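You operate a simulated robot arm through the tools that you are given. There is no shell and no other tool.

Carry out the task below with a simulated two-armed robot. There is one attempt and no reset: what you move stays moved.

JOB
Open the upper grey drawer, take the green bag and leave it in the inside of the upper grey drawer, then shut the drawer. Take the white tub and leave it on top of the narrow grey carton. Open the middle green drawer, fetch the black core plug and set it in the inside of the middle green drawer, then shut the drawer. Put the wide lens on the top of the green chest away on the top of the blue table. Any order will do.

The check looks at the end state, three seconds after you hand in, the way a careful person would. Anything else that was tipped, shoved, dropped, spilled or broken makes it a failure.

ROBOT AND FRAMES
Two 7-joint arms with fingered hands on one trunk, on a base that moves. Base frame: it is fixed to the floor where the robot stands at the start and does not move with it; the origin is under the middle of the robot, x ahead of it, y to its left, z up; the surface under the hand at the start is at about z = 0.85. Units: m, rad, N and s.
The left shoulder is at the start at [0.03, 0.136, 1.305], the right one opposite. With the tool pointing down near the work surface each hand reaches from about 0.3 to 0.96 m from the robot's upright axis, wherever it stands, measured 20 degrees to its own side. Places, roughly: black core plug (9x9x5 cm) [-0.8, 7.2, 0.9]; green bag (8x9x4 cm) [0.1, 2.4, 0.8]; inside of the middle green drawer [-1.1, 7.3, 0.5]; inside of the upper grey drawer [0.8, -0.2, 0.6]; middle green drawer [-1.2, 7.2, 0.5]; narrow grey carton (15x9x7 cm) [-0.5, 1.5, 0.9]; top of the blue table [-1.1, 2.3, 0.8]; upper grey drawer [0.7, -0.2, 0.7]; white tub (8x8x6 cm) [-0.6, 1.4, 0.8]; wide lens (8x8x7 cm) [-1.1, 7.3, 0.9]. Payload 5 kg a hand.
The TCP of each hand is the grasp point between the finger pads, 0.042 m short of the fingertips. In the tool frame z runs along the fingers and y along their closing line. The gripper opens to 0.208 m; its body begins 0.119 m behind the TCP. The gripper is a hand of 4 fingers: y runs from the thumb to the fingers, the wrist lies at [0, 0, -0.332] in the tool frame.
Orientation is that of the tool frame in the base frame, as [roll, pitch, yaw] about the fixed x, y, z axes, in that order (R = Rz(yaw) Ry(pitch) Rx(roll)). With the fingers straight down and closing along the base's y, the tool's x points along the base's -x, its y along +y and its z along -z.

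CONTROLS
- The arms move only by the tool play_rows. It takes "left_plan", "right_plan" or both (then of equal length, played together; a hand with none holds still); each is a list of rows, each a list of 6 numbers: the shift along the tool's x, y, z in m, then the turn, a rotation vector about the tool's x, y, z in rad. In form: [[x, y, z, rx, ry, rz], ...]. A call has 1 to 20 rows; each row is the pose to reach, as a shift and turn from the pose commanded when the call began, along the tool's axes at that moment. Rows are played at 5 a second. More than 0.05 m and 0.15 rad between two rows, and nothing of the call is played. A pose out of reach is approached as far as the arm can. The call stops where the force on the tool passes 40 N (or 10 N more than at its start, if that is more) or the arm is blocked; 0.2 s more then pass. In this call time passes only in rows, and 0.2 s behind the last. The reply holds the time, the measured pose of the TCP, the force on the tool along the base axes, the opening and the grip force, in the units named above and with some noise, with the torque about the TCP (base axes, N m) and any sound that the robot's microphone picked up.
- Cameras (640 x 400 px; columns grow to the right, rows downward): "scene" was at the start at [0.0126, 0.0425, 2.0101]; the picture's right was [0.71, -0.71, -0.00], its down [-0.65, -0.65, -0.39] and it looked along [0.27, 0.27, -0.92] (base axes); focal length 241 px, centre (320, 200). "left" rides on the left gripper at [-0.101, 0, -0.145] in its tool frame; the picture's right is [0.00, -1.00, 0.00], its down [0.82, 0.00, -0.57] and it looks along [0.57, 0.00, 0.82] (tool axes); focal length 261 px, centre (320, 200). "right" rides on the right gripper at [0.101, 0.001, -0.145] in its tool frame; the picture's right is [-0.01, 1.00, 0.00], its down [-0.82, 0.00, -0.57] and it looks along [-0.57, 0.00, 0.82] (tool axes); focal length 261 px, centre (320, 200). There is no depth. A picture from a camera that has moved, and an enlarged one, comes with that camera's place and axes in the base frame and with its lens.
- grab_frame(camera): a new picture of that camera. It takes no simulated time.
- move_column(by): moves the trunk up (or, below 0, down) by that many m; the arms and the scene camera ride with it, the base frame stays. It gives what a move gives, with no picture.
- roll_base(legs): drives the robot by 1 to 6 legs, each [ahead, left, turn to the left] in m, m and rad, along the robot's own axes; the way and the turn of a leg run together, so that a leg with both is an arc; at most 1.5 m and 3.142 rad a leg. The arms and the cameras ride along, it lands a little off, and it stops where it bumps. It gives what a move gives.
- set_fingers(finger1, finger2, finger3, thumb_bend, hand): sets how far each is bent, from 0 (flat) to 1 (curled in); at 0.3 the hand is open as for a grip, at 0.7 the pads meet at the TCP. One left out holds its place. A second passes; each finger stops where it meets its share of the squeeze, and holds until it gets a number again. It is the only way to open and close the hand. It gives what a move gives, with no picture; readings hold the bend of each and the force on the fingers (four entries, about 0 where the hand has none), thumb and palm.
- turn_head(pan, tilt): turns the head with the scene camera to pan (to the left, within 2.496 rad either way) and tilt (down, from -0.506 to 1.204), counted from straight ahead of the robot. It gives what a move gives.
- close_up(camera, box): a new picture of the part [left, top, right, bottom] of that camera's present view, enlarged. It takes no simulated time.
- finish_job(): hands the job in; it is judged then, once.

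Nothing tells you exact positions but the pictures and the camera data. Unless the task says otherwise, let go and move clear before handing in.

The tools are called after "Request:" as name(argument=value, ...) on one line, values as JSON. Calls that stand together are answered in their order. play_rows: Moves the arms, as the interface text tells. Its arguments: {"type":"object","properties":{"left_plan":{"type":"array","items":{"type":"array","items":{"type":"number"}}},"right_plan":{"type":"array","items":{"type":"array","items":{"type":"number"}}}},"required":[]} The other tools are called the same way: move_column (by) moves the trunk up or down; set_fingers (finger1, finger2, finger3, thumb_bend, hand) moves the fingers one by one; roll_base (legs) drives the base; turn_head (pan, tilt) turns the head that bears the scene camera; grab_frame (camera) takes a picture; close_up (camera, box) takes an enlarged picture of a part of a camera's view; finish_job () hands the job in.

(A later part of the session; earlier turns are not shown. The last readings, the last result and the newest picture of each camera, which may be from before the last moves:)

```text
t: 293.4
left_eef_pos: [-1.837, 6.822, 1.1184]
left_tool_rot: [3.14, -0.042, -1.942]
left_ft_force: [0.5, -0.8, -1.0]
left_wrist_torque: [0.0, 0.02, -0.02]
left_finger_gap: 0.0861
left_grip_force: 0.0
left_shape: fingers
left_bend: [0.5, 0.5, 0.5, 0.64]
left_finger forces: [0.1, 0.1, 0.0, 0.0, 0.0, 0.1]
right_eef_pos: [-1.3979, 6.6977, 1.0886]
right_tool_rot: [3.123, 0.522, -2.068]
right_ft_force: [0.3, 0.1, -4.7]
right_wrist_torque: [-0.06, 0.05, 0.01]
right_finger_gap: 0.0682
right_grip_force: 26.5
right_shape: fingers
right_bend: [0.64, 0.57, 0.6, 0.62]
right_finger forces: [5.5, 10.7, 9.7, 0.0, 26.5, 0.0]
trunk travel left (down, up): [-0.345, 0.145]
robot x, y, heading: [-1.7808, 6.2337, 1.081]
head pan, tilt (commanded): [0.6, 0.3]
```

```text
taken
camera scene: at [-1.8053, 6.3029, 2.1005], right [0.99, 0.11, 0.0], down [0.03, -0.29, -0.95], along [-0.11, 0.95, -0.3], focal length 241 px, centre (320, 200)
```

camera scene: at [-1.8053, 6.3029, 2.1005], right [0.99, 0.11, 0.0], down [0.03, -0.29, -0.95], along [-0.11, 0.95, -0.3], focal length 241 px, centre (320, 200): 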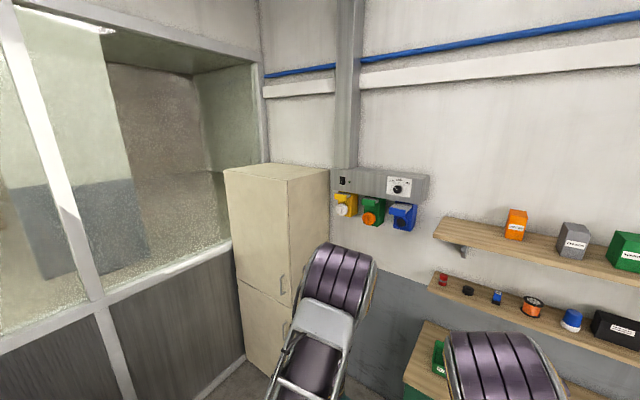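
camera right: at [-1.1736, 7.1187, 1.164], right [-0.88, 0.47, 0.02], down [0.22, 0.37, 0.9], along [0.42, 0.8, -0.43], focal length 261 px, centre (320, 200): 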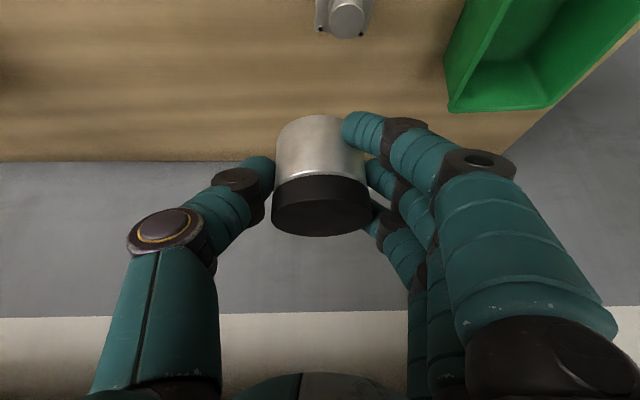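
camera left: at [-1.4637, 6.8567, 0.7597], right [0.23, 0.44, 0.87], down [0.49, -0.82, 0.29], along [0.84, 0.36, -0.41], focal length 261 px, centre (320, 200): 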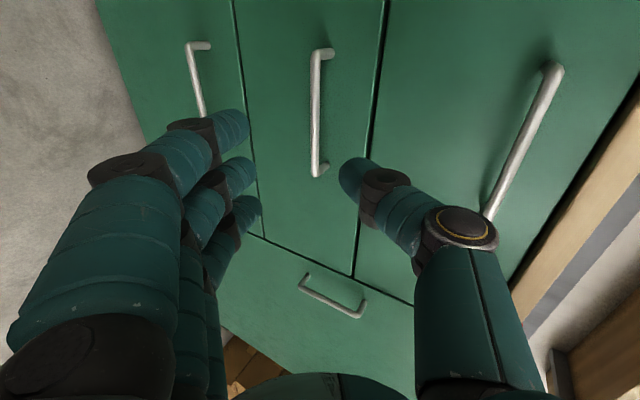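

Both elbows are now up in front and inside my footprint, with nothing touching. I'll raise the trunk a bit and slide right into the corridor's line.

Request:
move_column(by=0.1)

Request:
roll_base(legs=[[0, -0.9, 0], [0, -0.85, 0]])

Request:
turn_head(pan=-2.49, tilt=0.6)

Request:
grab_frame(camera="scene")

Request:
turn_head(pan=2.49, tilt=0.6)

Request:
grab_frame(camera="scene")

```text
t: 294.7
left_eef_pos: [-1.8355, 6.8224, 1.2178]
left_tool_rot: [3.141, -0.042, -1.94]
left_ft_force: [-0.2, -0.8, -0.4]
left_wrist_torque: [-0.02, 0.01, -0.01]
left_finger_gap: 0.0862
left_grip_force: 0.1
left_shape: fingers
left_bend: [0.5, 0.5, 0.5, 0.64]
left_finger forces: [0.0, 0.1, 0.0, 0.1, 0.0, 0.0]
right_eef_pos: [-1.398, 6.6979, 1.1882]
right_tool_rot: [3.121, 0.521, -2.067]
right_ft_force: [0.5, 1.0, -5.0]
right_wrist_torque: [-0.1, -0.01, 0.03]
right_finger_gap: 0.0681
right_grip_force: 25.7
right_shape: fingers
right_bend: [0.64, 0.57, 0.6, 0.62]
right_finger forces: [5.6, 10.8, 9.8, 0.1, 26.5, 0.0]
trunk travel left (down, up): [-0.445, 0.045]
robot x, y, heading: [-1.7827, 6.2313, 1.079]
head pan, tilt (commanded): [0.6, 0.3]
```

```text
t: 303.6
left_eef_pos: [-0.2947, 6.0029, 1.2173]
left_tool_rot: [3.139, -0.042, -1.947]
left_ft_force: [-0.7, 0.8, 0.5]
left_wrist_torque: [0.0, 0.0, 0.01]
left_finger_gap: 0.086
left_grip_force: 0.0
left_shape: fingers
left_bend: [0.5, 0.5, 0.5, 0.64]
left_finger forces: [0.0, 0.0, 0.0, 0.1, 0.0, 0.0]
right_eef_pos: [0.1433, 5.8759, 1.1881]
right_tool_rot: [3.121, 0.521, -2.07]
right_ft_force: [0.5, -0.8, -4.8]
right_wrist_torque: [-0.08, 0.04, 0.02]
right_finger_gap: 0.0684
right_grip_force: 26.6
right_shape: fingers
right_bend: [0.64, 0.57, 0.6, 0.62]
right_finger forces: [5.5, 10.9, 9.7, 0.1, 26.4, 0.0]
trunk travel left (down, up): [-0.445, 0.045]
robot x, y, heading: [-0.2423, 5.4166, 1.078]
head pan, tilt (commanded): [0.6, 0.3]
```

```text
t: 306.2
left_eef_pos: [-0.2938, 6.0025, 1.2195]
left_tool_rot: [3.139, -0.042, -1.947]
left_ft_force: [0.1, -0.3, 0.5]
left_wrist_torque: [0.0, 0.02, 0.02]
left_finger_gap: 0.0863
left_grip_force: 0.0
left_shape: fingers
left_bend: [0.5, 0.5, 0.5, 0.64]
left_finger forces: [0.0, 0.1, 0.0, 0.0, 0.1, 0.0]
right_eef_pos: [0.1436, 5.8766, 1.1877]
right_tool_rot: [3.124, 0.522, -2.072]
right_ft_force: [0.1, 0.2, -4.5]
right_wrist_torque: [-0.07, 0.0, 0.0]
right_finger_gap: 0.0683
right_grip_force: 26.6
right_shape: fingers
right_bend: [0.64, 0.57, 0.6, 0.62]
right_finger forces: [5.6, 10.9, 9.7, 0.1, 26.4, 0.0]
trunk travel left (down, up): [-0.445, 0.045]
robot x, y, heading: [-0.2415, 5.4151, 1.082]
head pan, tilt (commanded): [-2.491, 0.6]
```

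```text
taken
camera scene: at [-0.2412, 5.3029, 2.1731], right [-0.99, -0.16, 0.0], down [-0.09, 0.56, -0.83], along [0.13, -0.81, -0.56], focal length 241 px, centre (320, 200)
```

scene: 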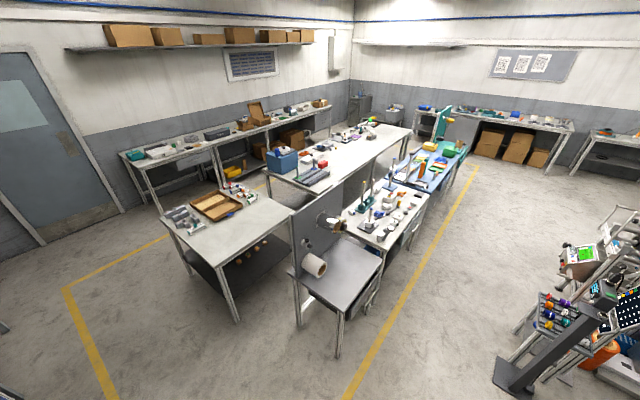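

```text
t: 310.1
left_eef_pos: [-0.2938, 6.0034, 1.2179]
left_tool_rot: [3.14, -0.043, -1.945]
left_ft_force: [-0.3, 0.0, 0.1]
left_wrist_torque: [0.0, 0.0, -0.01]
left_finger_gap: 0.0862
left_grip_force: 0.1
left_shape: fingers
left_bend: [0.5, 0.5, 0.5, 0.64]
left_finger forces: [0.1, 0.1, 0.0, 0.1, 0.1, 0.0]
right_eef_pos: [0.1439, 5.8757, 1.1889]
right_tool_rot: [3.123, 0.522, -2.074]
right_ft_force: [-0.6, -0.6, -4.8]
right_wrist_torque: [-0.09, 0.04, 0.05]
right_finger_gap: 0.0683
right_grip_force: 26.1
right_shape: fingers
right_bend: [0.64, 0.57, 0.6, 0.62]
right_finger forces: [5.7, 10.8, 9.7, 0.0, 26.4, 0.0]
trunk travel left (down, up): [-0.445, 0.045]
robot x, y, heading: [-0.2413, 5.4153, 1.082]
head pan, tilt (commanded): [2.491, 0.6]
```

```text
taken
camera scene: at [-0.3356, 5.3536, 2.1731], right [-0.41, 0.91, 0.0], down [0.51, 0.23, -0.83], along [-0.75, -0.34, -0.56], focal length 241 px, centre (320, 200)
```

scene: 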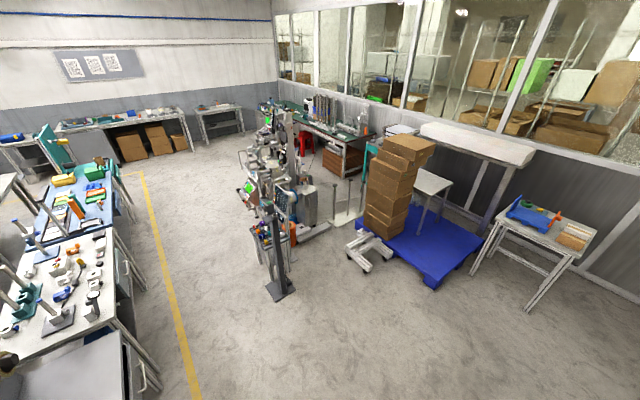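

The corridor is clear from here. Before driving I'll zoom in on the blue table to pick a free spot for the lens.

Request:
close_up(camera="scene", box=[20, 140, 140, 240])

Request:
roll_base(legs=[[-1.5, 0, 0]])

Request:
turn_head(pan=-2.49, tilt=0.7)

Request:
grab_frame(camera="scene")

```text
4.00 times, centred on (80, 190) of scene
camera zoom: at [-0.3356, 5.3536, 2.1731], right [-0.41, 0.91, 0.0], down [0.51, 0.23, -0.83], along [-0.75, -0.34, -0.56], focal length 964 px, centre (1280, 240)
```

zoom: 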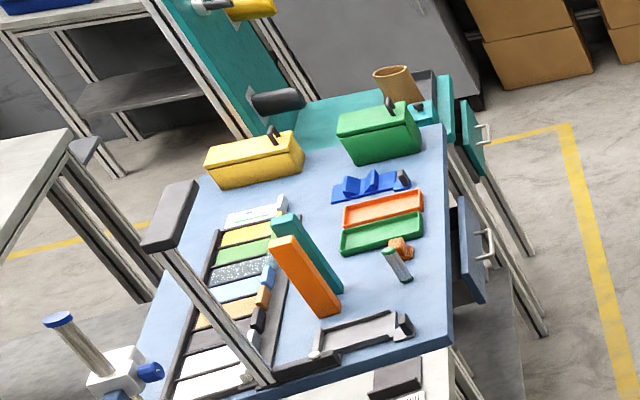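

```text
t: 317.6
left_eef_pos: [-1.0046, 4.686, 1.2182]
left_tool_rot: [3.139, -0.04, -1.957]
left_ft_force: [-0.2, 0.4, -0.7]
left_wrist_torque: [0.01, 0.01, 0.01]
left_finger_gap: 0.0861
left_grip_force: 0.0
left_shape: fingers
left_bend: [0.5, 0.5, 0.5, 0.64]
left_finger forces: [0.0, 0.0, 0.0, 0.0, 0.0, 0.0]
right_eef_pos: [-0.5678, 4.5538, 1.1879]
right_tool_rot: [3.123, 0.522, -2.083]
right_ft_force: [-0.1, -0.2, -4.4]
right_wrist_torque: [-0.08, 0.06, -0.05]
right_finger_gap: 0.0682
right_grip_force: 26.4
right_shape: fingers
right_bend: [0.64, 0.57, 0.6, 0.62]
right_finger forces: [5.7, 10.9, 9.7, 0.0, 26.4, 0.0]
trunk travel left (down, up): [-0.445, 0.045]
robot x, y, heading: [-0.9646, 4.0959, 1.066]
head pan, tilt (commanded): [2.491, 0.6]
```

```text
t: 321.5
left_eef_pos: [-1.0048, 4.6853, 1.2177]
left_tool_rot: [3.14, -0.041, -1.955]
left_ft_force: [-1.1, -0.9, -0.2]
left_wrist_torque: [0.02, -0.02, 0.01]
left_finger_gap: 0.086
left_grip_force: 0.1
left_shape: fingers
left_bend: [0.5, 0.5, 0.5, 0.64]
left_finger forces: [0.0, 0.1, 0.0, 0.0, 0.1, 0.0]
right_eef_pos: [-0.5698, 4.5522, 1.1883]
right_tool_rot: [3.123, 0.522, -2.084]
right_ft_force: [0.5, -0.4, -5.2]
right_wrist_torque: [-0.1, 0.06, 0.03]
right_finger_gap: 0.0682
right_grip_force: 26.2
right_shape: fingers
right_bend: [0.64, 0.57, 0.6, 0.62]
right_finger forces: [5.5, 10.9, 9.7, 0.0, 26.5, 0.1]
trunk travel left (down, up): [-0.445, 0.045]
robot x, y, heading: [-0.9587, 4.0952, 1.062]
head pan, tilt (commanded): [-2.491, 0.7]
```

```text
taken
camera scene: at [-0.9608, 3.9882, 2.1645], right [-0.99, -0.15, 0.0], down [-0.09, 0.64, -0.77], along [0.11, -0.76, -0.64], focal length 241 px, centre (320, 200)
```

scene: 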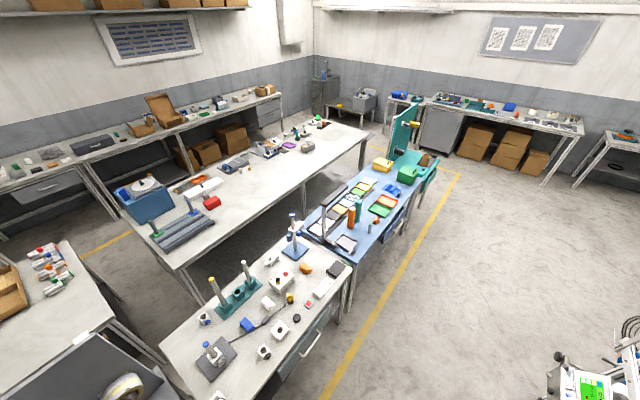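

The blue table is coming up on my right side, holding trays, boxes and towers with some free surface between. I'll continue backwards along the corridor and look at it from close by.

Request:
roll_base(legs=[[-1.35, 0, 0.012]])

Request:
turn_head(pan=-1.7, tilt=0.9)

Request:
grab_frame(camera="scene")

Request:
close_up(camera="scene", box=[180, 100, 460, 275])

```text
t: 328.3
left_eef_pos: [-1.6636, 3.4867, 1.2173]
left_tool_rot: [3.141, -0.041, -1.94]
left_ft_force: [-0.2, 0.1, 0.1]
left_wrist_torque: [0.02, 0.01, 0.02]
left_finger_gap: 0.0862
left_grip_force: 0.0
left_shape: fingers
left_bend: [0.5, 0.5, 0.5, 0.64]
left_finger forces: [0.0, 0.0, 0.1, 0.1, 0.0, 0.1]
right_eef_pos: [-1.2248, 3.3618, 1.1872]
right_tool_rot: [3.124, 0.522, -2.066]
right_ft_force: [-0.6, 0.5, -5.0]
right_wrist_torque: [-0.08, 0.05, 0.02]
right_finger_gap: 0.0683
right_grip_force: 25.9
right_shape: fingers
right_bend: [0.64, 0.57, 0.6, 0.62]
right_finger forces: [5.7, 10.9, 9.6, 0.0, 26.5, 0.0]
trunk travel left (down, up): [-0.445, 0.045]
robot x, y, heading: [-1.6061, 2.9005, 1.081]
head pan, tilt (commanded): [-2.491, 0.7]
```

```text
t: 329.4
left_eef_pos: [-1.6629, 3.4866, 1.2192]
left_tool_rot: [3.14, -0.039, -1.938]
left_ft_force: [0.1, -0.9, 0.3]
left_wrist_torque: [0.0, 0.0, -0.03]
left_finger_gap: 0.0863
left_grip_force: 0.0
left_shape: fingers
left_bend: [0.5, 0.5, 0.5, 0.64]
left_finger forces: [0.0, 0.0, 0.1, 0.0, 0.0, 0.0]
right_eef_pos: [-1.224, 3.3623, 1.1885]
right_tool_rot: [3.124, 0.521, -2.066]
right_ft_force: [-0.6, -0.1, -4.8]
right_wrist_torque: [-0.06, 0.05, 0.01]
right_finger_gap: 0.0679
right_grip_force: 25.7
right_shape: fingers
right_bend: [0.64, 0.57, 0.6, 0.62]
right_finger forces: [5.7, 10.9, 9.5, 0.0, 26.4, 0.0]
trunk travel left (down, up): [-0.445, 0.045]
robot x, y, heading: [-1.6066, 2.8944, 1.082]
head pan, tilt (commanded): [-1.7, 0.901]
```

```text
taken
camera scene: at [-1.5593, 2.8295, 2.1483], right [-0.58, -0.82, 0.0], down [-0.64, 0.45, -0.62], along [0.51, -0.36, -0.78], focal length 241 px, centre (320, 200)
```

scene: 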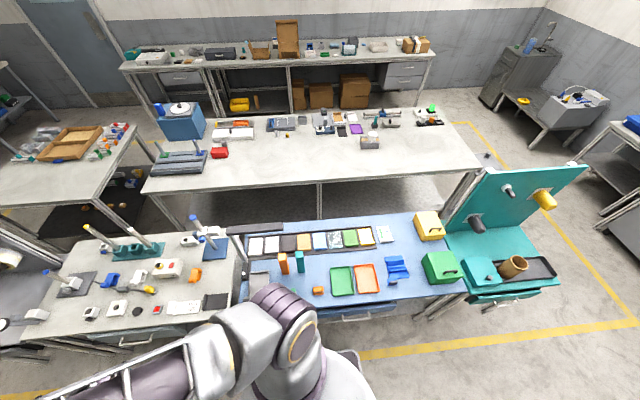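

```text
2.29 times, centred on (320, 188) of scene
camera zoom: at [-1.5593, 2.8295, 2.1483], right [-0.58, -0.82, 0.0], down [-0.64, 0.45, -0.62], along [0.51, -0.36, -0.78], focal length 551 px, centre (320, 229)
```

zoom: 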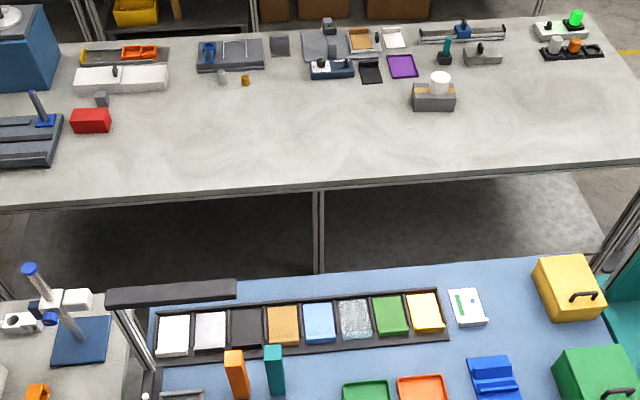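

There's a clear patch on the blue table near its edge, in front of the orange and teal towers. I'll turn to face the table.

Request:
roll_base(legs=[[0, 0, -1.575]])

Request:
turn_head(pan=0.0, tilt=1.0)

Request:
grab_frame(camera="scene")

Request:
grab_frame(camera="right")

Request:
grab_frame(camera="left")

```text
t: 333.6
left_eef_pos: [-1.0199, 2.9576, 1.2188]
left_tool_rot: [3.139, -0.04, 2.781]
left_ft_force: [-0.9, 0.0, -0.5]
left_wrist_torque: [0.04, 0.0, 0.0]
left_finger_gap: 0.0858
left_grip_force: 0.0
left_shape: fingers
left_bend: [0.5, 0.5, 0.5, 0.64]
left_finger forces: [0.0, 0.1, 0.1, 0.0, 0.0, 0.0]
right_eef_pos: [-1.1421, 2.5193, 1.1876]
right_tool_rot: [3.124, 0.522, 2.654]
right_ft_force: [-0.2, -0.5, -5.4]
right_wrist_torque: [0.03, 0.11, 0.02]
right_finger_gap: 0.0678
right_grip_force: 25.4
right_shape: fingers
right_bend: [0.64, 0.57, 0.6, 0.62]
right_finger forces: [5.1, 11.1, 9.6, 0.0, 26.1, 0.1]
trunk travel left (down, up): [-0.445, 0.045]
robot x, y, heading: [-1.6079, 2.9018, -0.477]
head pan, tilt (commanded): [-1.7, 0.901]
```

```text
t: 335.4
left_eef_pos: [-1.0201, 2.958, 1.2191]
left_tool_rot: [3.14, -0.04, 2.781]
left_ft_force: [-0.3, -0.2, -0.6]
left_wrist_torque: [-0.03, -0.02, -0.03]
left_finger_gap: 0.0861
left_grip_force: 0.0
left_shape: fingers
left_bend: [0.5, 0.5, 0.5, 0.64]
left_finger forces: [0.0, 0.0, 0.0, 0.0, 0.0, 0.0]
right_eef_pos: [-1.1409, 2.5184, 1.1874]
right_tool_rot: [3.122, 0.523, 2.656]
right_ft_force: [0.0, 0.2, -5.5]
right_wrist_torque: [0.05, 0.09, 0.01]
right_finger_gap: 0.0678
right_grip_force: 26.1
right_shape: fingers
right_bend: [0.64, 0.57, 0.6, 0.62]
right_finger forces: [5.1, 11.1, 9.6, 0.1, 26.1, 0.1]
trunk travel left (down, up): [-0.445, 0.045]
robot x, y, heading: [-1.605, 2.8965, -0.481]
head pan, tilt (commanded): [0.0, 1.0]
```

```text
taken
camera scene: at [-1.5712, 2.8804, 2.1411], right [-0.46, -0.89, 0.0], down [-0.75, 0.39, -0.54], along [0.48, -0.25, -0.84], focal length 241 px, centre (320, 200)
```

scene: 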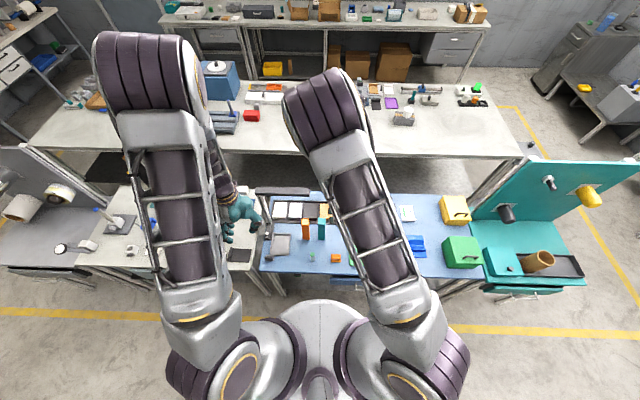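

```text
taken
camera right: at [-1.2846, 2.5908, 1.2633], right [0.46, 0.89, 0.02], down [0.37, -0.21, 0.9], along [0.81, -0.41, -0.43], focal length 261 px, centre (320, 200)
```

right: 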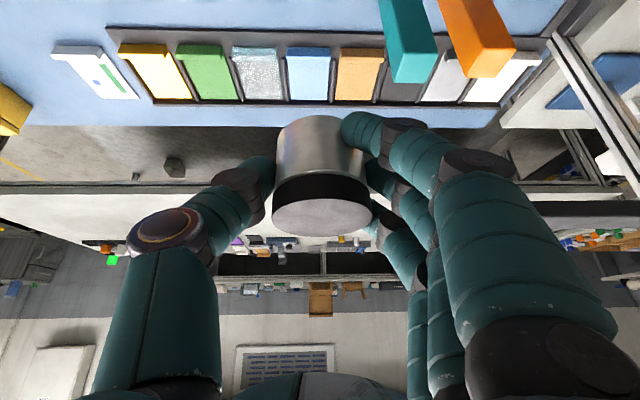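

```text
taken
camera left: at [-0.9193, 2.9203, 1.3591], right [-0.35, -0.94, 0.0], down [-0.75, 0.28, 0.6], along [-0.57, 0.21, -0.8], focal length 261 px, centre (320, 200)
```

left: 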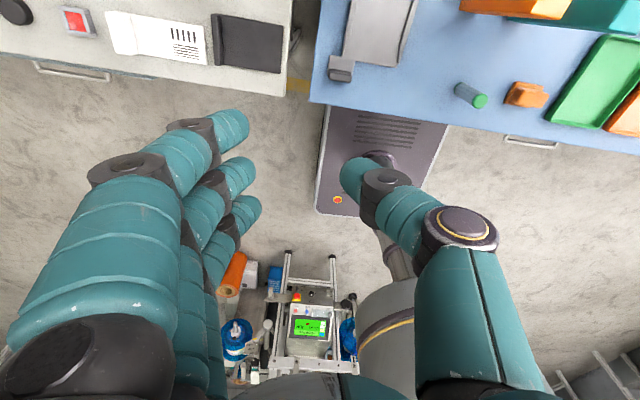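

The left hand camera sees the near edge of the blue table: a free patch lies between the grey tray and the small grey cylinder. I'll zoom the scene view to measure it.

Request:
close_up(camera="scene", box=[240, 185, 360, 285])

Request:
close_up(camera="left", box=[300, 0, 640, 160])

```text
4.00 times, centred on (300, 235) of scene
camera zoom: at [-1.5712, 2.8804, 2.1411], right [-0.46, -0.89, 0.0], down [-0.75, 0.39, -0.54], along [0.48, -0.25, -0.84], focal length 964 px, centre (400, 60)
```

zoom: 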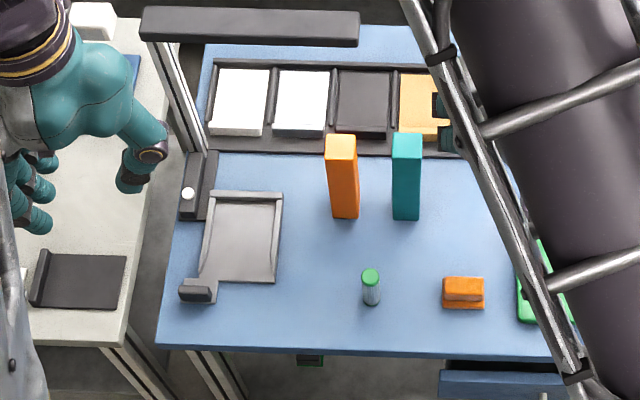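

```text
1.88 times, centred on (470, 80) of left
camera zoom: at [-0.9193, 2.9203, 1.3591], right [-0.35, -0.94, 0.0], down [-0.75, 0.28, 0.6], along [-0.57, 0.21, -0.8], focal length 491 px, centre (38, 426)
```

zoom: 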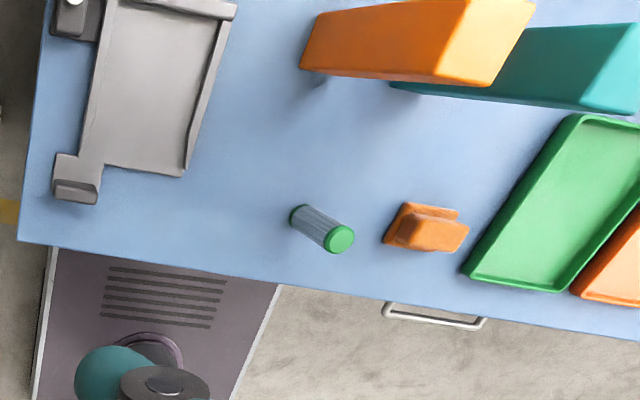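

A better spot is the open patch to the right of the teal tower, beyond the small orange block, roughly 0.65 m ahead and 0.13 m right. I'll line the lens up over it, still high.

Request:
play_rows(right_plan=[[-0.018, -0.006, 0.01, 0, 0, 0], [-0.0364, -0.013, 0.021, 0, 0, 0], [-0.0164, -0.013, 0.0557, 0, 0, 0], [0.0036, -0.013, 0.09, 0, 0, 0]])

Request:
grab_frame(camera="right")

Request:
grab_frame(camera="left")

Request:
close_up(camera="scene", box=[260, 180, 420, 290])

```text
t: 336.4
left_eef_pos: [-1.0201, 2.9571, 1.2161]
left_tool_rot: [3.14, -0.041, 2.78]
left_ft_force: [0.1, -0.8, 0.1]
left_wrist_torque: [0.05, 0.02, -0.04]
left_finger_gap: 0.086
left_grip_force: 0.0
left_shape: fingers
left_bend: [0.5, 0.5, 0.5, 0.64]
left_finger forces: [0.0, 0.1, 0.0, 0.0, 0.0, 0.0]
right_eef_pos: [-1.1085, 2.4876, 1.1062]
right_tool_rot: [3.119, 0.522, 2.654]
right_ft_force: [1.6, 0.0, -4.8]
right_wrist_torque: [0.15, 0.23, 0.01]
right_finger_gap: 0.0677
right_grip_force: 25.6
right_shape: fingers
right_bend: [0.64, 0.57, 0.6, 0.62]
right_finger forces: [4.9, 11.0, 9.4, 0.0, 26.0, 0.1]
trunk travel left (down, up): [-0.445, 0.045]
robot x, y, heading: [-1.6061, 2.9011, -0.476]
head pan, tilt (commanded): [0.0, 1.0]
```

```text
taken
camera right: at [-1.252, 2.5606, 1.1821], right [0.46, 0.89, 0.02], down [0.37, -0.21, 0.9], along [0.81, -0.41, -0.43], focal length 261 px, centre (320, 200)
```

right: 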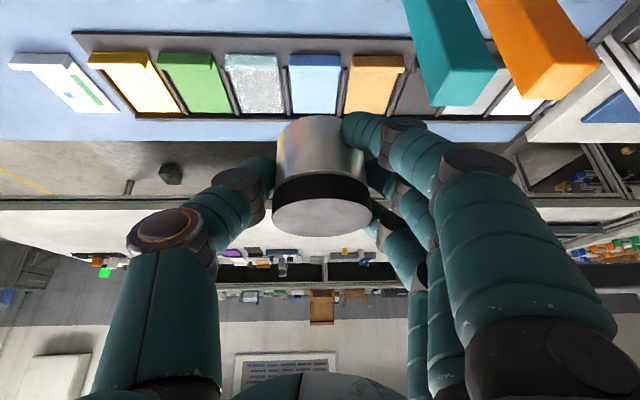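

```text
taken
camera left: at [-0.9181, 2.9193, 1.3584], right [-0.35, -0.94, 0.0], down [-0.75, 0.28, 0.61], along [-0.57, 0.21, -0.8], focal length 261 px, centre (320, 200)
```

left: 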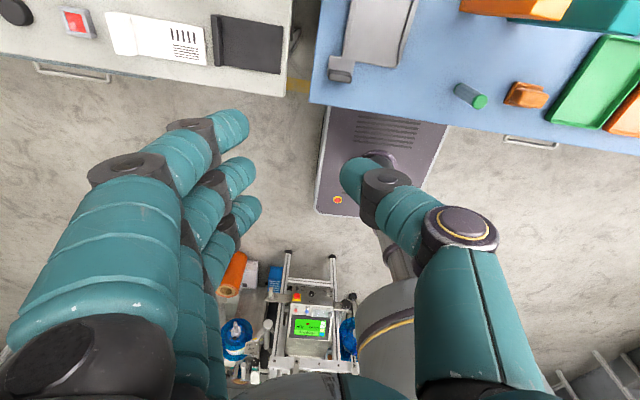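

```text
3.64 times, centred on (340, 235) of scene
camera zoom: at [-1.5693, 2.8791, 2.1409], right [-0.46, -0.89, 0.0], down [-0.75, 0.39, -0.54], along [0.48, -0.25, -0.84], focal length 876 px, centre (247, 73)
```

zoom: 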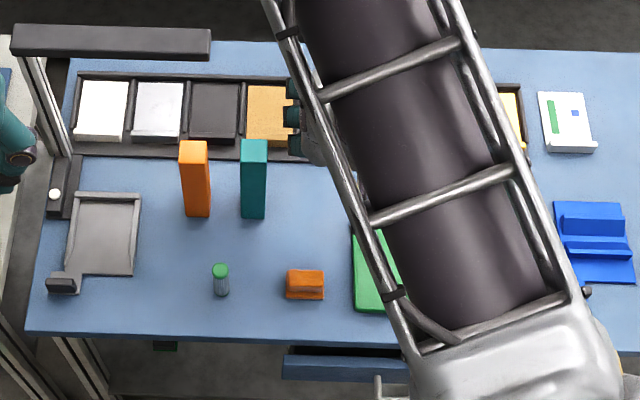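

The lens is just right of the teal tower. I'll shift 1 cm more to the right for clearance and lower it part of the way.

Request:
play_rows(right_plan=[[-0.0078, -0.013, 0.0045, 0, 0, 0], [0.0122, -0.013, 0.0391, 0, 0, 0], [0.0322, -0.013, 0.0738, 0, 0, 0], [0.0522, -0.013, 0.1084, 0, 0, 0], [0.0672, -0.013, 0.1345, 0, 0, 0]])

Request:
grab_frame(camera="right")

```text
t: 337.6
left_eef_pos: [-1.0196, 2.9565, 1.2182]
left_tool_rot: [3.14, -0.042, 2.779]
left_ft_force: [0.4, 0.1, 0.7]
left_wrist_torque: [-0.04, 0.01, -0.02]
left_finger_gap: 0.0861
left_grip_force: 0.0
left_shape: fingers
left_bend: [0.5, 0.5, 0.5, 0.64]
left_finger forces: [0.0, 0.1, 0.1, 0.0, 0.1, 0.1]
right_eef_pos: [-1.1065, 2.4752, 0.9588]
right_tool_rot: [3.123, 0.522, 2.654]
right_ft_force: [1.2, -1.1, -4.8]
right_wrist_torque: [0.12, 0.24, -0.03]
right_finger_gap: 0.0675
right_grip_force: 25.3
right_shape: fingers
right_bend: [0.64, 0.57, 0.6, 0.62]
right_finger forces: [4.8, 11.1, 9.6, 0.0, 25.8, 0.1]
trunk travel left (down, up): [-0.445, 0.045]
robot x, y, heading: [-1.6076, 2.8995, -0.483]
head pan, tilt (commanded): [0.0, 1.0]
```

```text
taken
camera right: at [-1.2501, 2.5478, 1.0333], right [0.46, 0.89, 0.02], down [0.37, -0.21, 0.9], along [0.81, -0.41, -0.43], focal length 261 px, centre (320, 200)
```

right: 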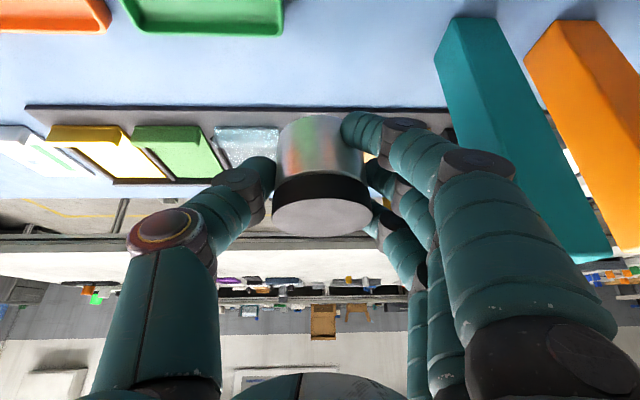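

The landing patch looks clear on all sides: tower to the left, trays behind and in front. I'll lower further, then feel for the table.

Request:
play_rows(right_plan=[[0.015, -0.001, 0.026, 0, 0, 0], [0.03, -0.002, 0.052, 0, 0, 0], [0.04, -0.002, 0.0693, 0, 0, 0], [0.0455, -0.002, 0.0788, 0, 0, 0]])

Request:
grab_frame(camera="right")

```text
t: 338.6
left_eef_pos: [-1.0195, 2.9576, 1.218]
left_tool_rot: [3.141, -0.041, 2.781]
left_ft_force: [0.1, 0.4, 0.2]
left_wrist_torque: [0.01, 0.03, -0.01]
left_finger_gap: 0.0858
left_grip_force: 0.0
left_shape: fingers
left_bend: [0.5, 0.5, 0.5, 0.64]
left_finger forces: [0.1, 0.0, 0.0, 0.1, 0.0, 0.1]
right_eef_pos: [-1.1067, 2.4747, 0.8671]
right_tool_rot: [3.122, 0.521, 2.654]
right_ft_force: [1.8, 0.0, -4.1]
right_wrist_torque: [0.07, 0.12, -0.02]
right_finger_gap: 0.0674
right_grip_force: 26.3
right_shape: fingers
right_bend: [0.64, 0.57, 0.6, 0.62]
right_finger forces: [5.7, 11.1, 9.5, 0.0, 26.2, 0.1]
trunk travel left (down, up): [-0.445, 0.045]
robot x, y, heading: [-1.6076, 2.8998, -0.483]
head pan, tilt (commanded): [0.0, 1.0]
```

```text
taken
camera right: at [-1.2506, 2.5478, 0.9423], right [0.46, 0.89, 0.02], down [0.37, -0.21, 0.9], along [0.8, -0.41, -0.43], focal length 261 px, centre (320, 200)
```

right: 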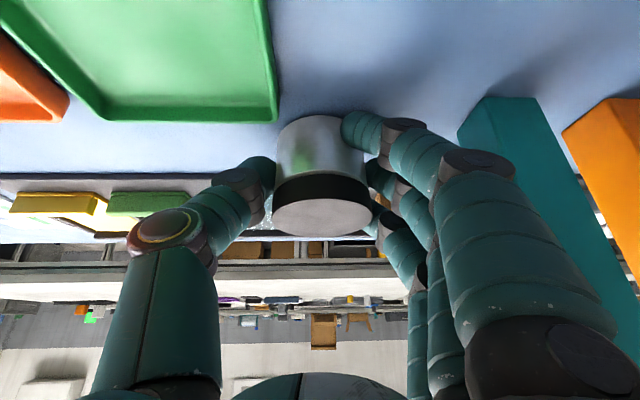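

The green tray's corner is close to the lens, so I'll shift 1 cm left while lowering the last bit.

Request:
play_rows(right_plan=[[-0.0035, 0.01, 0.002, 0, 0, 0], [-0.0015, 0.01, 0.0055, 0, 0, 0], [0.0005, 0.01, 0.009, 0, 0, 0]])

Request:
play_rows(right_plan=[[0.0015, 0, 0.0026, 0, 0, 0], [0.003, 0, 0.0052, 0, 0, 0]])

```text
t: 339.4
left_eef_pos: [-1.0222, 2.9582, 1.2191]
left_tool_rot: [3.14, -0.04, 2.781]
left_ft_force: [0.0, 0.2, -1.1]
left_wrist_torque: [0.0, 0.04, 0.01]
left_finger_gap: 0.0859
left_grip_force: 0.1
left_shape: fingers
left_bend: [0.5, 0.5, 0.5, 0.64]
left_finger forces: [0.0, 0.0, 0.1, 0.1, 0.0, 0.0]
right_eef_pos: [-1.0977, 2.4818, 0.8644]
right_tool_rot: [3.122, 0.531, 2.654]
right_ft_force: [-10.2, 3.5, 30.3]
right_wrist_torque: [-0.09, 0.21, -0.06]
right_finger_gap: 0.0685
right_grip_force: 33.4
right_shape: fingers
right_bend: [0.64, 0.56, 0.61, 0.63]
right_finger forces: [12.5, 11.9, 10.0, 0.1, 32.1, 0.0]
trunk travel left (down, up): [-0.445, 0.045]
robot x, y, heading: [-1.6082, 2.8996, -0.481]
head pan, tilt (commanded): [0.0, 1.0]
stopped in row 3 (right hand): the force on the tool passed its limit at 42 N (the readings are from after the stop); the commanded pose is now the measured one
```

```text
t: 339.8
left_eef_pos: [-1.0214, 2.9594, 1.2186]
left_tool_rot: [3.141, -0.039, 2.781]
left_ft_force: [0.0, -0.1, -0.4]
left_wrist_torque: [0.0, 0.01, -0.02]
left_finger_gap: 0.0861
left_grip_force: 0.0
left_shape: fingers
left_bend: [0.5, 0.5, 0.5, 0.64]
left_finger forces: [0.1, 0.1, 0.1, 0.0, 0.0, 0.0]
right_eef_pos: [-1.0955, 2.4801, 0.8651]
right_tool_rot: [3.12, 0.533, 2.652]
right_ft_force: [-10.2, 4.8, 31.3]
right_wrist_torque: [0.08, 0.27, -0.03]
right_finger_gap: 0.0688
right_grip_force: 33.4
right_shape: fingers
right_bend: [0.63, 0.56, 0.61, 0.63]
right_finger forces: [13.7, 12.0, 10.6, 0.0, 31.3, 0.0]
trunk travel left (down, up): [-0.445, 0.045]
robot x, y, heading: [-1.6094, 2.8943, -0.477]
head pan, tilt (commanded): [0.0, 1.0]
stopped in row 1 (right hand): the force on the tool passed its limit at 45 N (the readings are from after the stop); the commanded pose is now the measured one
```

The lens has touched down at TCP z ≈ 0.865. I'll ease the pressure and check that it sits on the table surface, not on a tray edge.

Request:
play_rows(right_plan=[[-0.0012, 0, -0.0022, 0, 0, 0]])

Request:
grab_frame(camera="right")

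Request:
grab_frame(camera="scene")

```text
t: 340.2
left_eef_pos: [-1.0209, 2.9576, 1.2185]
left_tool_rot: [3.141, -0.04, 2.781]
left_ft_force: [0.5, 0.2, 0.2]
left_wrist_torque: [0.04, 0.02, 0.01]
left_finger_gap: 0.086
left_grip_force: 0.0
left_shape: fingers
left_bend: [0.5, 0.5, 0.5, 0.64]
left_finger forces: [0.0, 0.1, 0.0, 0.0, 0.0, 0.1]
right_eef_pos: [-1.096, 2.4802, 0.8645]
right_tool_rot: [3.119, 0.531, 2.652]
right_ft_force: [-4.5, 2.4, 10.9]
right_wrist_torque: [0.05, 0.23, -0.02]
right_finger_gap: 0.0686
right_grip_force: 30.9
right_shape: fingers
right_bend: [0.64, 0.56, 0.61, 0.63]
right_finger forces: [9.0, 12.1, 11.2, 0.1, 28.8, 0.0]
trunk travel left (down, up): [-0.445, 0.045]
robot x, y, heading: [-1.611, 2.8971, -0.478]
head pan, tilt (commanded): [0.0, 1.0]
```

```text
taken
camera right: at [-1.2397, 2.5535, 0.9381], right [0.46, 0.89, 0.02], down [0.36, -0.21, 0.91], along [0.81, -0.41, -0.42], focal length 261 px, centre (320, 200)
```

right: 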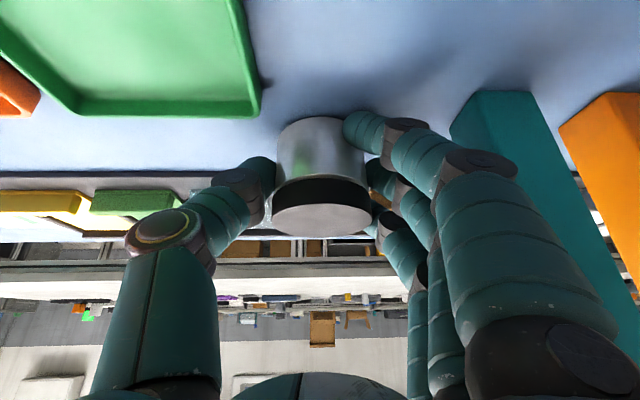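

```text
taken
camera scene: at [-1.5724, 2.8812, 2.1409], right [-0.46, -0.89, 0.0], down [-0.75, 0.39, -0.54], along [0.48, -0.25, -0.84], focal length 241 px, centre (320, 200)
```

scene: 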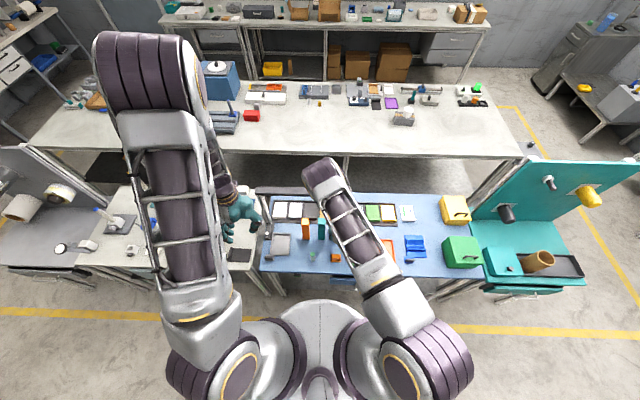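

The lens's far edge seems to be at the tray strip, as a backward force also showed. I'll lift slightly, move it 2 cm back towards me and a little left, and set it down again.

Request:
play_rows(right_plan=[[-0.006, 0, -0.0104, 0, 0, 0], [0.0035, 0.004, -0.0159, 0, 0, 0], [0.0131, 0.008, -0.0214, 0, 0, 0]])

Request:
grab_frame(camera="right")

Request:
close_up(camera="right", box=[200, 60, 460, 240])

```text
t: 341.0
left_eef_pos: [-1.0192, 2.957, 1.2179]
left_tool_rot: [3.141, -0.041, 2.779]
left_ft_force: [0.6, -0.1, 0.1]
left_wrist_torque: [0.01, -0.01, -0.01]
left_finger_gap: 0.0858
left_grip_force: 0.0
left_shape: fingers
left_bend: [0.5, 0.5, 0.5, 0.64]
left_finger forces: [0.0, 0.0, 0.0, 0.1, 0.0, 0.0]
right_eef_pos: [-1.1099, 2.4968, 0.8758]
right_tool_rot: [3.12, 0.532, 2.652]
right_ft_force: [-0.3, -0.7, -4.8]
right_wrist_torque: [0.1, 0.17, -0.01]
right_finger_gap: 0.0679
right_grip_force: 25.8
right_shape: fingers
right_bend: [0.64, 0.56, 0.61, 0.63]
right_finger forces: [6.0, 10.1, 9.9, 0.0, 25.7, 0.1]
trunk travel left (down, up): [-0.445, 0.045]
robot x, y, heading: [-1.6066, 2.8977, -0.474]
head pan, tilt (commanded): [0.0, 1.0]
```

```text
taken
camera right: at [-1.255, 2.5705, 0.9493], right [0.46, 0.89, 0.02], down [0.36, -0.21, 0.91], along [0.81, -0.41, -0.42], focal length 261 px, centre (320, 200)
```

right: 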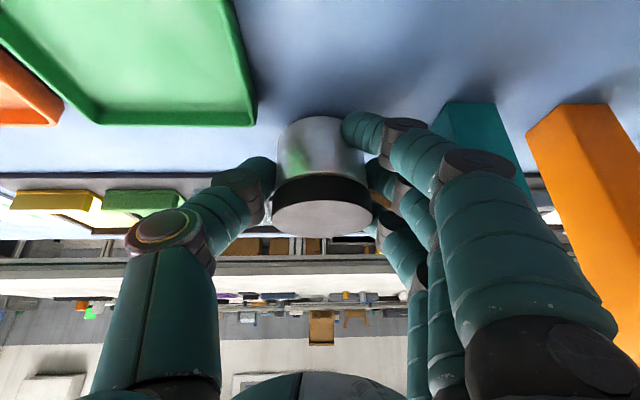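

```text
2.22 times, centred on (330, 150) of right
camera zoom: at [-1.255, 2.5705, 0.9493], right [0.46, 0.89, 0.02], down [0.36, -0.21, 0.91], along [0.81, -0.41, -0.42], focal length 579 px, centre (298, 311)
```

zoom: 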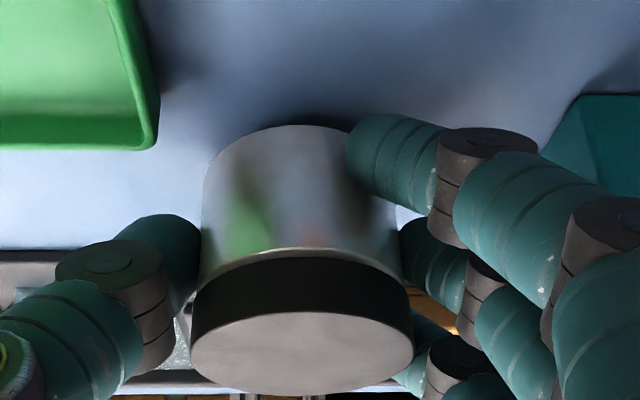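

Now the lens is clear of the strip; a small trim right and back balances the gaps. Then I'll lower it in fine steps.

Request:
play_rows(right_plan=[[0.007, -0.008, -0.004, 0, -0.01, 0], [0.0095, -0.008, 0.0003, 0, -0.01, 0], [0.011, -0.008, 0.003, 0, -0.01, 0]])

Request:
play_rows(right_plan=[[0.001, 0, 0.0017, 0, 0, 0]])

```text
t: 341.8
left_eef_pos: [-1.0202, 2.9582, 1.2188]
left_tool_rot: [3.141, -0.042, 2.78]
left_ft_force: [-0.3, 0.1, 1.4]
left_wrist_torque: [-0.02, -0.02, -0.04]
left_finger_gap: 0.0859
left_grip_force: 0.0
left_shape: fingers
left_bend: [0.5, 0.5, 0.5, 0.64]
left_finger forces: [0.0, 0.1, 0.0, 0.0, 0.0, 0.1]
right_eef_pos: [-1.1219, 2.4946, 0.8678]
right_tool_rot: [3.121, 0.54, 2.652]
right_ft_force: [0.4, -0.3, -5.3]
right_wrist_torque: [0.04, 0.09, -0.01]
right_finger_gap: 0.0679
right_grip_force: 25.6
right_shape: fingers
right_bend: [0.64, 0.56, 0.61, 0.63]
right_finger forces: [6.0, 10.2, 10.0, 0.0, 25.7, 0.0]
trunk travel left (down, up): [-0.445, 0.045]
robot x, y, heading: [-1.6079, 2.8989, -0.481]
head pan, tilt (commanded): [0.0, 1.0]
```

```text
t: 342.2
left_eef_pos: [-1.0205, 2.9577, 1.2177]
left_tool_rot: [3.138, -0.041, 2.78]
left_ft_force: [0.4, -0.5, -0.1]
left_wrist_torque: [0.04, -0.02, -0.02]
left_finger_gap: 0.0863
left_grip_force: 0.0
left_shape: fingers
left_bend: [0.5, 0.5, 0.5, 0.64]
left_finger forces: [0.0, 0.1, 0.1, 0.1, 0.1, 0.0]
right_eef_pos: [-1.1219, 2.4942, 0.8654]
right_tool_rot: [3.119, 0.542, 2.653]
right_ft_force: [-0.8, 0.4, -3.1]
right_wrist_torque: [0.03, 0.09, -0.02]
right_finger_gap: 0.068
right_grip_force: 26.2
right_shape: fingers
right_bend: [0.64, 0.56, 0.61, 0.63]
right_finger forces: [6.5, 10.0, 10.1, 0.1, 25.9, 0.0]
trunk travel left (down, up): [-0.445, 0.045]
robot x, y, heading: [-1.6076, 2.9027, -0.481]
head pan, tilt (commanded): [0.0, 1.0]
```

No contact yet at this new spot. I'll level the lens by a hair and continue down.

Request:
play_rows(right_plan=[[0.0, 0, 0.0, 0, 0.02, 0], [0.001, 0, 0.0017, 0, 0.02, 0], [0.002, 0, 0.0035, 0, 0.02, 0]])

```text
t: 343.0
left_eef_pos: [-1.0216, 2.958, 1.2195]
left_tool_rot: [3.139, -0.04, 2.78]
left_ft_force: [-0.5, 0.1, -0.3]
left_wrist_torque: [-0.04, 0.01, 0.01]
left_finger_gap: 0.0862
left_grip_force: 0.2
left_shape: fingers
left_bend: [0.5, 0.5, 0.5, 0.64]
left_finger forces: [0.1, 0.1, 0.0, 0.1, 0.1, 0.1]
right_eef_pos: [-1.1212, 2.4928, 0.8647]
right_tool_rot: [3.12, 0.525, 2.652]
right_ft_force: [-2.9, -0.7, 27.2]
right_wrist_torque: [0.11, 0.17, -0.02]
right_finger_gap: 0.0682
right_grip_force: 33.4
right_shape: fingers
right_bend: [0.64, 0.56, 0.61, 0.63]
right_finger forces: [15.2, 10.3, 11.1, 0.0, 29.4, 0.1]
trunk travel left (down, up): [-0.445, 0.045]
robot x, y, heading: [-1.6073, 2.8948, -0.479]
head pan, tilt (commanded): [0.0, 1.0]
```

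Touchdown with a purely vertical force, so the lens is on the table surface. I'll ease off, open the fingers just enough, and check.

Request:
play_rows(right_plan=[[-0.001, 0, -0.0017, 0, 0, 0]])

Request:
set_fingers(hand="right", finger1=0.55, finger2=0.5, finger3=0.53, thumb_bend=0.54)

Request:
grab_frame(camera="right")

```text
t: 343.4
left_eef_pos: [-1.0201, 2.9565, 1.2172]
left_tool_rot: [3.14, -0.041, 2.781]
left_ft_force: [1.2, -0.7, 0.3]
left_wrist_torque: [-0.01, 0.02, -0.01]
left_finger_gap: 0.0861
left_grip_force: 0.1
left_shape: fingers
left_bend: [0.5, 0.5, 0.5, 0.64]
left_finger forces: [0.1, 0.0, 0.1, 0.1, 0.0, 0.0]
right_eef_pos: [-1.121, 2.494, 0.8634]
right_tool_rot: [3.121, 0.522, 2.653]
right_ft_force: [2.8, -4.0, 14.1]
right_wrist_torque: [-0.13, -0.11, -0.04]
right_finger_gap: 0.0683
right_grip_force: 29.8
right_shape: fingers
right_bend: [0.64, 0.56, 0.61, 0.63]
right_finger forces: [9.1, 10.5, 11.1, 0.0, 27.7, 0.1]
trunk travel left (down, up): [-0.445, 0.045]
robot x, y, heading: [-1.6049, 2.8989, -0.479]
head pan, tilt (commanded): [0.0, 1.0]
```

```text
t: 344.4
left_eef_pos: [-1.022, 2.9583, 1.2187]
left_tool_rot: [3.14, -0.04, 2.781]
left_ft_force: [0.4, -0.8, -0.8]
left_wrist_torque: [-0.02, 0.01, 0.02]
left_finger_gap: 0.0865
left_grip_force: 0.1
left_shape: fingers
left_bend: [0.5, 0.5, 0.5, 0.64]
left_finger forces: [0.0, 0.0, 0.0, 0.1, 0.1, 0.0]
right_eef_pos: [-1.123, 2.4948, 0.8647]
right_tool_rot: [3.12, 0.521, 2.654]
right_ft_force: [-2.5, -3.0, 9.9]
right_wrist_torque: [0.24, 0.14, 0.05]
right_finger_gap: 0.084
right_grip_force: 5.1
right_shape: fingers
right_bend: [0.59, 0.5, 0.53, 0.54]
right_finger forces: [10.7, 0.0, 0.0, 0.1, 0.0, 0.0]
trunk travel left (down, up): [-0.445, 0.045]
robot x, y, heading: [-1.6079, 2.8982, -0.481]
head pan, tilt (commanded): [0.0, 1.0]
```

```text
taken
camera right: at [-1.2658, 2.5668, 0.9394], right [0.46, 0.89, 0.02], down [0.37, -0.21, 0.9], along [0.8, -0.41, -0.43], focal length 261 px, centre (320, 200)
```

right: 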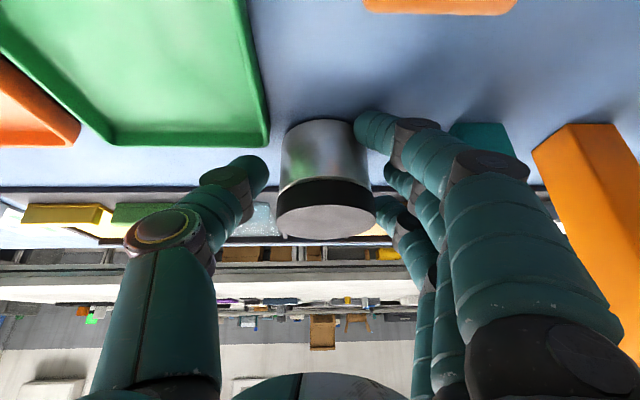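

The lens stands free except that finger 1 presses the table. I'll rise a few millimetres, open a bit more, then retreat.

Request:
play_rows(right_plan=[[-0.0025, 0.001, -0.0043, 0, 0, 0], [-0.005, 0.001, -0.0087, 0, 0, 0]])

Request:
set_fingers(hand="right", finger1=0.51, finger2=0.5, finger3=0.51, thumb_bend=0.52)

Request:
grab_frame(camera="right")

```text
t: 345.0
left_eef_pos: [-1.0213, 2.9583, 1.2193]
left_tool_rot: [3.14, -0.039, 2.781]
left_ft_force: [0.1, -0.2, 0.0]
left_wrist_torque: [0.02, -0.02, -0.01]
left_finger_gap: 0.0861
left_grip_force: 0.1
left_shape: fingers
left_bend: [0.5, 0.5, 0.5, 0.64]
left_finger forces: [0.1, 0.1, 0.1, 0.1, 0.0, 0.1]
right_eef_pos: [-1.1208, 2.4961, 0.874]
right_tool_rot: [3.121, 0.52, 2.653]
right_ft_force: [-0.5, 0.8, -0.2]
right_wrist_torque: [-0.02, -0.03, 0.0]
right_finger_gap: 0.0969
right_grip_force: 0.1
right_shape: fingers
right_bend: [0.55, 0.5, 0.53, 0.54]
right_finger forces: [0.0, 0.0, 0.0, 0.0, 0.0, 0.0]
trunk travel left (down, up): [-0.445, 0.045]
robot x, y, heading: [-1.6056, 2.8991, -0.481]
head pan, tilt (commanded): [0.0, 1.0]
```

```text
t: 346.0
left_eef_pos: [-1.0201, 2.9576, 1.2181]
left_tool_rot: [3.14, -0.04, 2.781]
left_ft_force: [-0.5, -0.6, 0.1]
left_wrist_torque: [-0.01, -0.01, -0.03]
left_finger_gap: 0.0862
left_grip_force: 0.1
left_shape: fingers
left_bend: [0.5, 0.5, 0.5, 0.64]
left_finger forces: [0.0, 0.0, 0.0, 0.0, 0.0, 0.0]
right_eef_pos: [-1.1207, 2.4955, 0.8737]
right_tool_rot: [3.12, 0.521, 2.654]
right_ft_force: [-0.1, 0.3, -0.1]
right_wrist_torque: [0.01, -0.01, 0.0]
right_finger_gap: 0.1121
right_grip_force: 0.0
right_shape: fingers
right_bend: [0.51, 0.5, 0.51, 0.52]
right_finger forces: [0.0, 0.1, 0.0, 0.0, 0.1, 0.1]
trunk travel left (down, up): [-0.445, 0.045]
robot x, y, heading: [-1.6064, 2.8979, -0.477]
head pan, tilt (commanded): [0.0, 1.0]
```

```text
taken
camera right: at [-1.2648, 2.5675, 0.9495], right [0.46, 0.89, 0.02], down [0.37, -0.21, 0.9], along [0.8, -0.41, -0.43], focal length 261 px, centre (320, 200)
```

right: 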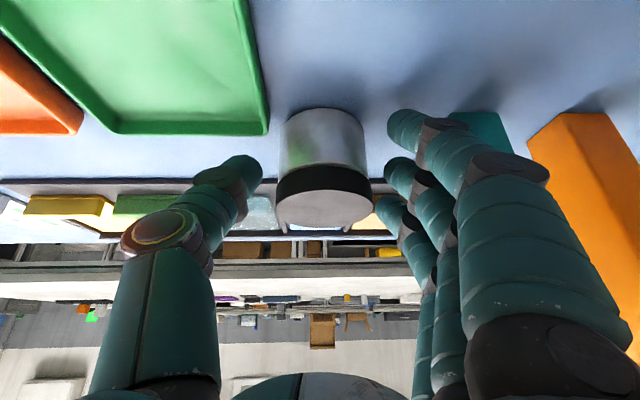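

The lens stands alone on the blue table with all finger forces at zero. I'll back the hand out along its axis and up.

Request:
play_rows(right_plan=[[0, 0, -0.02, 0, 0, 0], [0, 0, -0.05, 0, 0, 0], [0, 0, -0.085, 0, 0, 0], [0, 0, -0.125, 0, 0, 0], [0, 0, -0.165, 0, 0, 0], [0, 0, -0.205, 0, 0, 0], [0, 0, -0.245, 0, 0, 0]])

Request:
grab_frame(camera="right")

Request:
grab_frame(camera="scene")

```text
t: 347.6
left_eef_pos: [-1.0218, 2.9585, 1.2189]
left_tool_rot: [3.14, -0.04, 2.781]
left_ft_force: [-0.6, 0.4, 0.0]
left_wrist_torque: [-0.01, -0.07, -0.02]
left_finger_gap: 0.0861
left_grip_force: 0.1
left_shape: fingers
left_bend: [0.5, 0.5, 0.5, 0.64]
left_finger forces: [0.0, 0.0, 0.0, 0.0, 0.0, 0.1]
right_eef_pos: [-1.2319, 2.5479, 1.0885]
right_tool_rot: [3.121, 0.523, 2.653]
right_ft_force: [-1.5, 0.3, -0.8]
right_wrist_torque: [-0.04, -0.11, -0.03]
right_finger_gap: 0.1122
right_grip_force: 0.1
right_shape: fingers
right_bend: [0.51, 0.5, 0.51, 0.52]
right_finger forces: [0.0, 0.0, 0.0, 0.0, 0.1, 0.0]
trunk travel left (down, up): [-0.445, 0.045]
robot x, y, heading: [-1.6122, 2.8956, -0.483]
head pan, tilt (commanded): [0.0, 1.0]
```

```text
taken
camera right: at [-1.3754, 2.62, 1.1632], right [0.46, 0.89, 0.02], down [0.37, -0.21, 0.9], along [0.81, -0.41, -0.43], focal length 261 px, centre (320, 200)
```

right: 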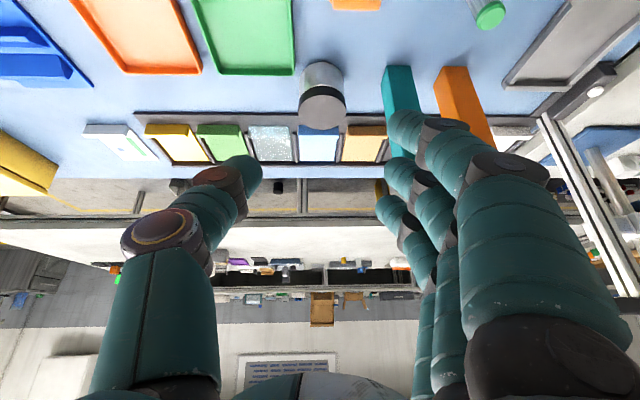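

```text
taken
camera scene: at [-1.5737, 2.8818, 2.1412], right [-0.46, -0.89, 0.0], down [-0.75, 0.39, -0.54], along [0.48, -0.25, -0.84], focal length 241 px, centre (320, 200)
```

scene: 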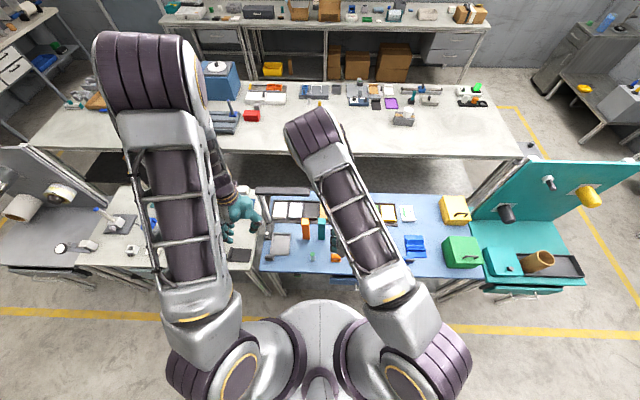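

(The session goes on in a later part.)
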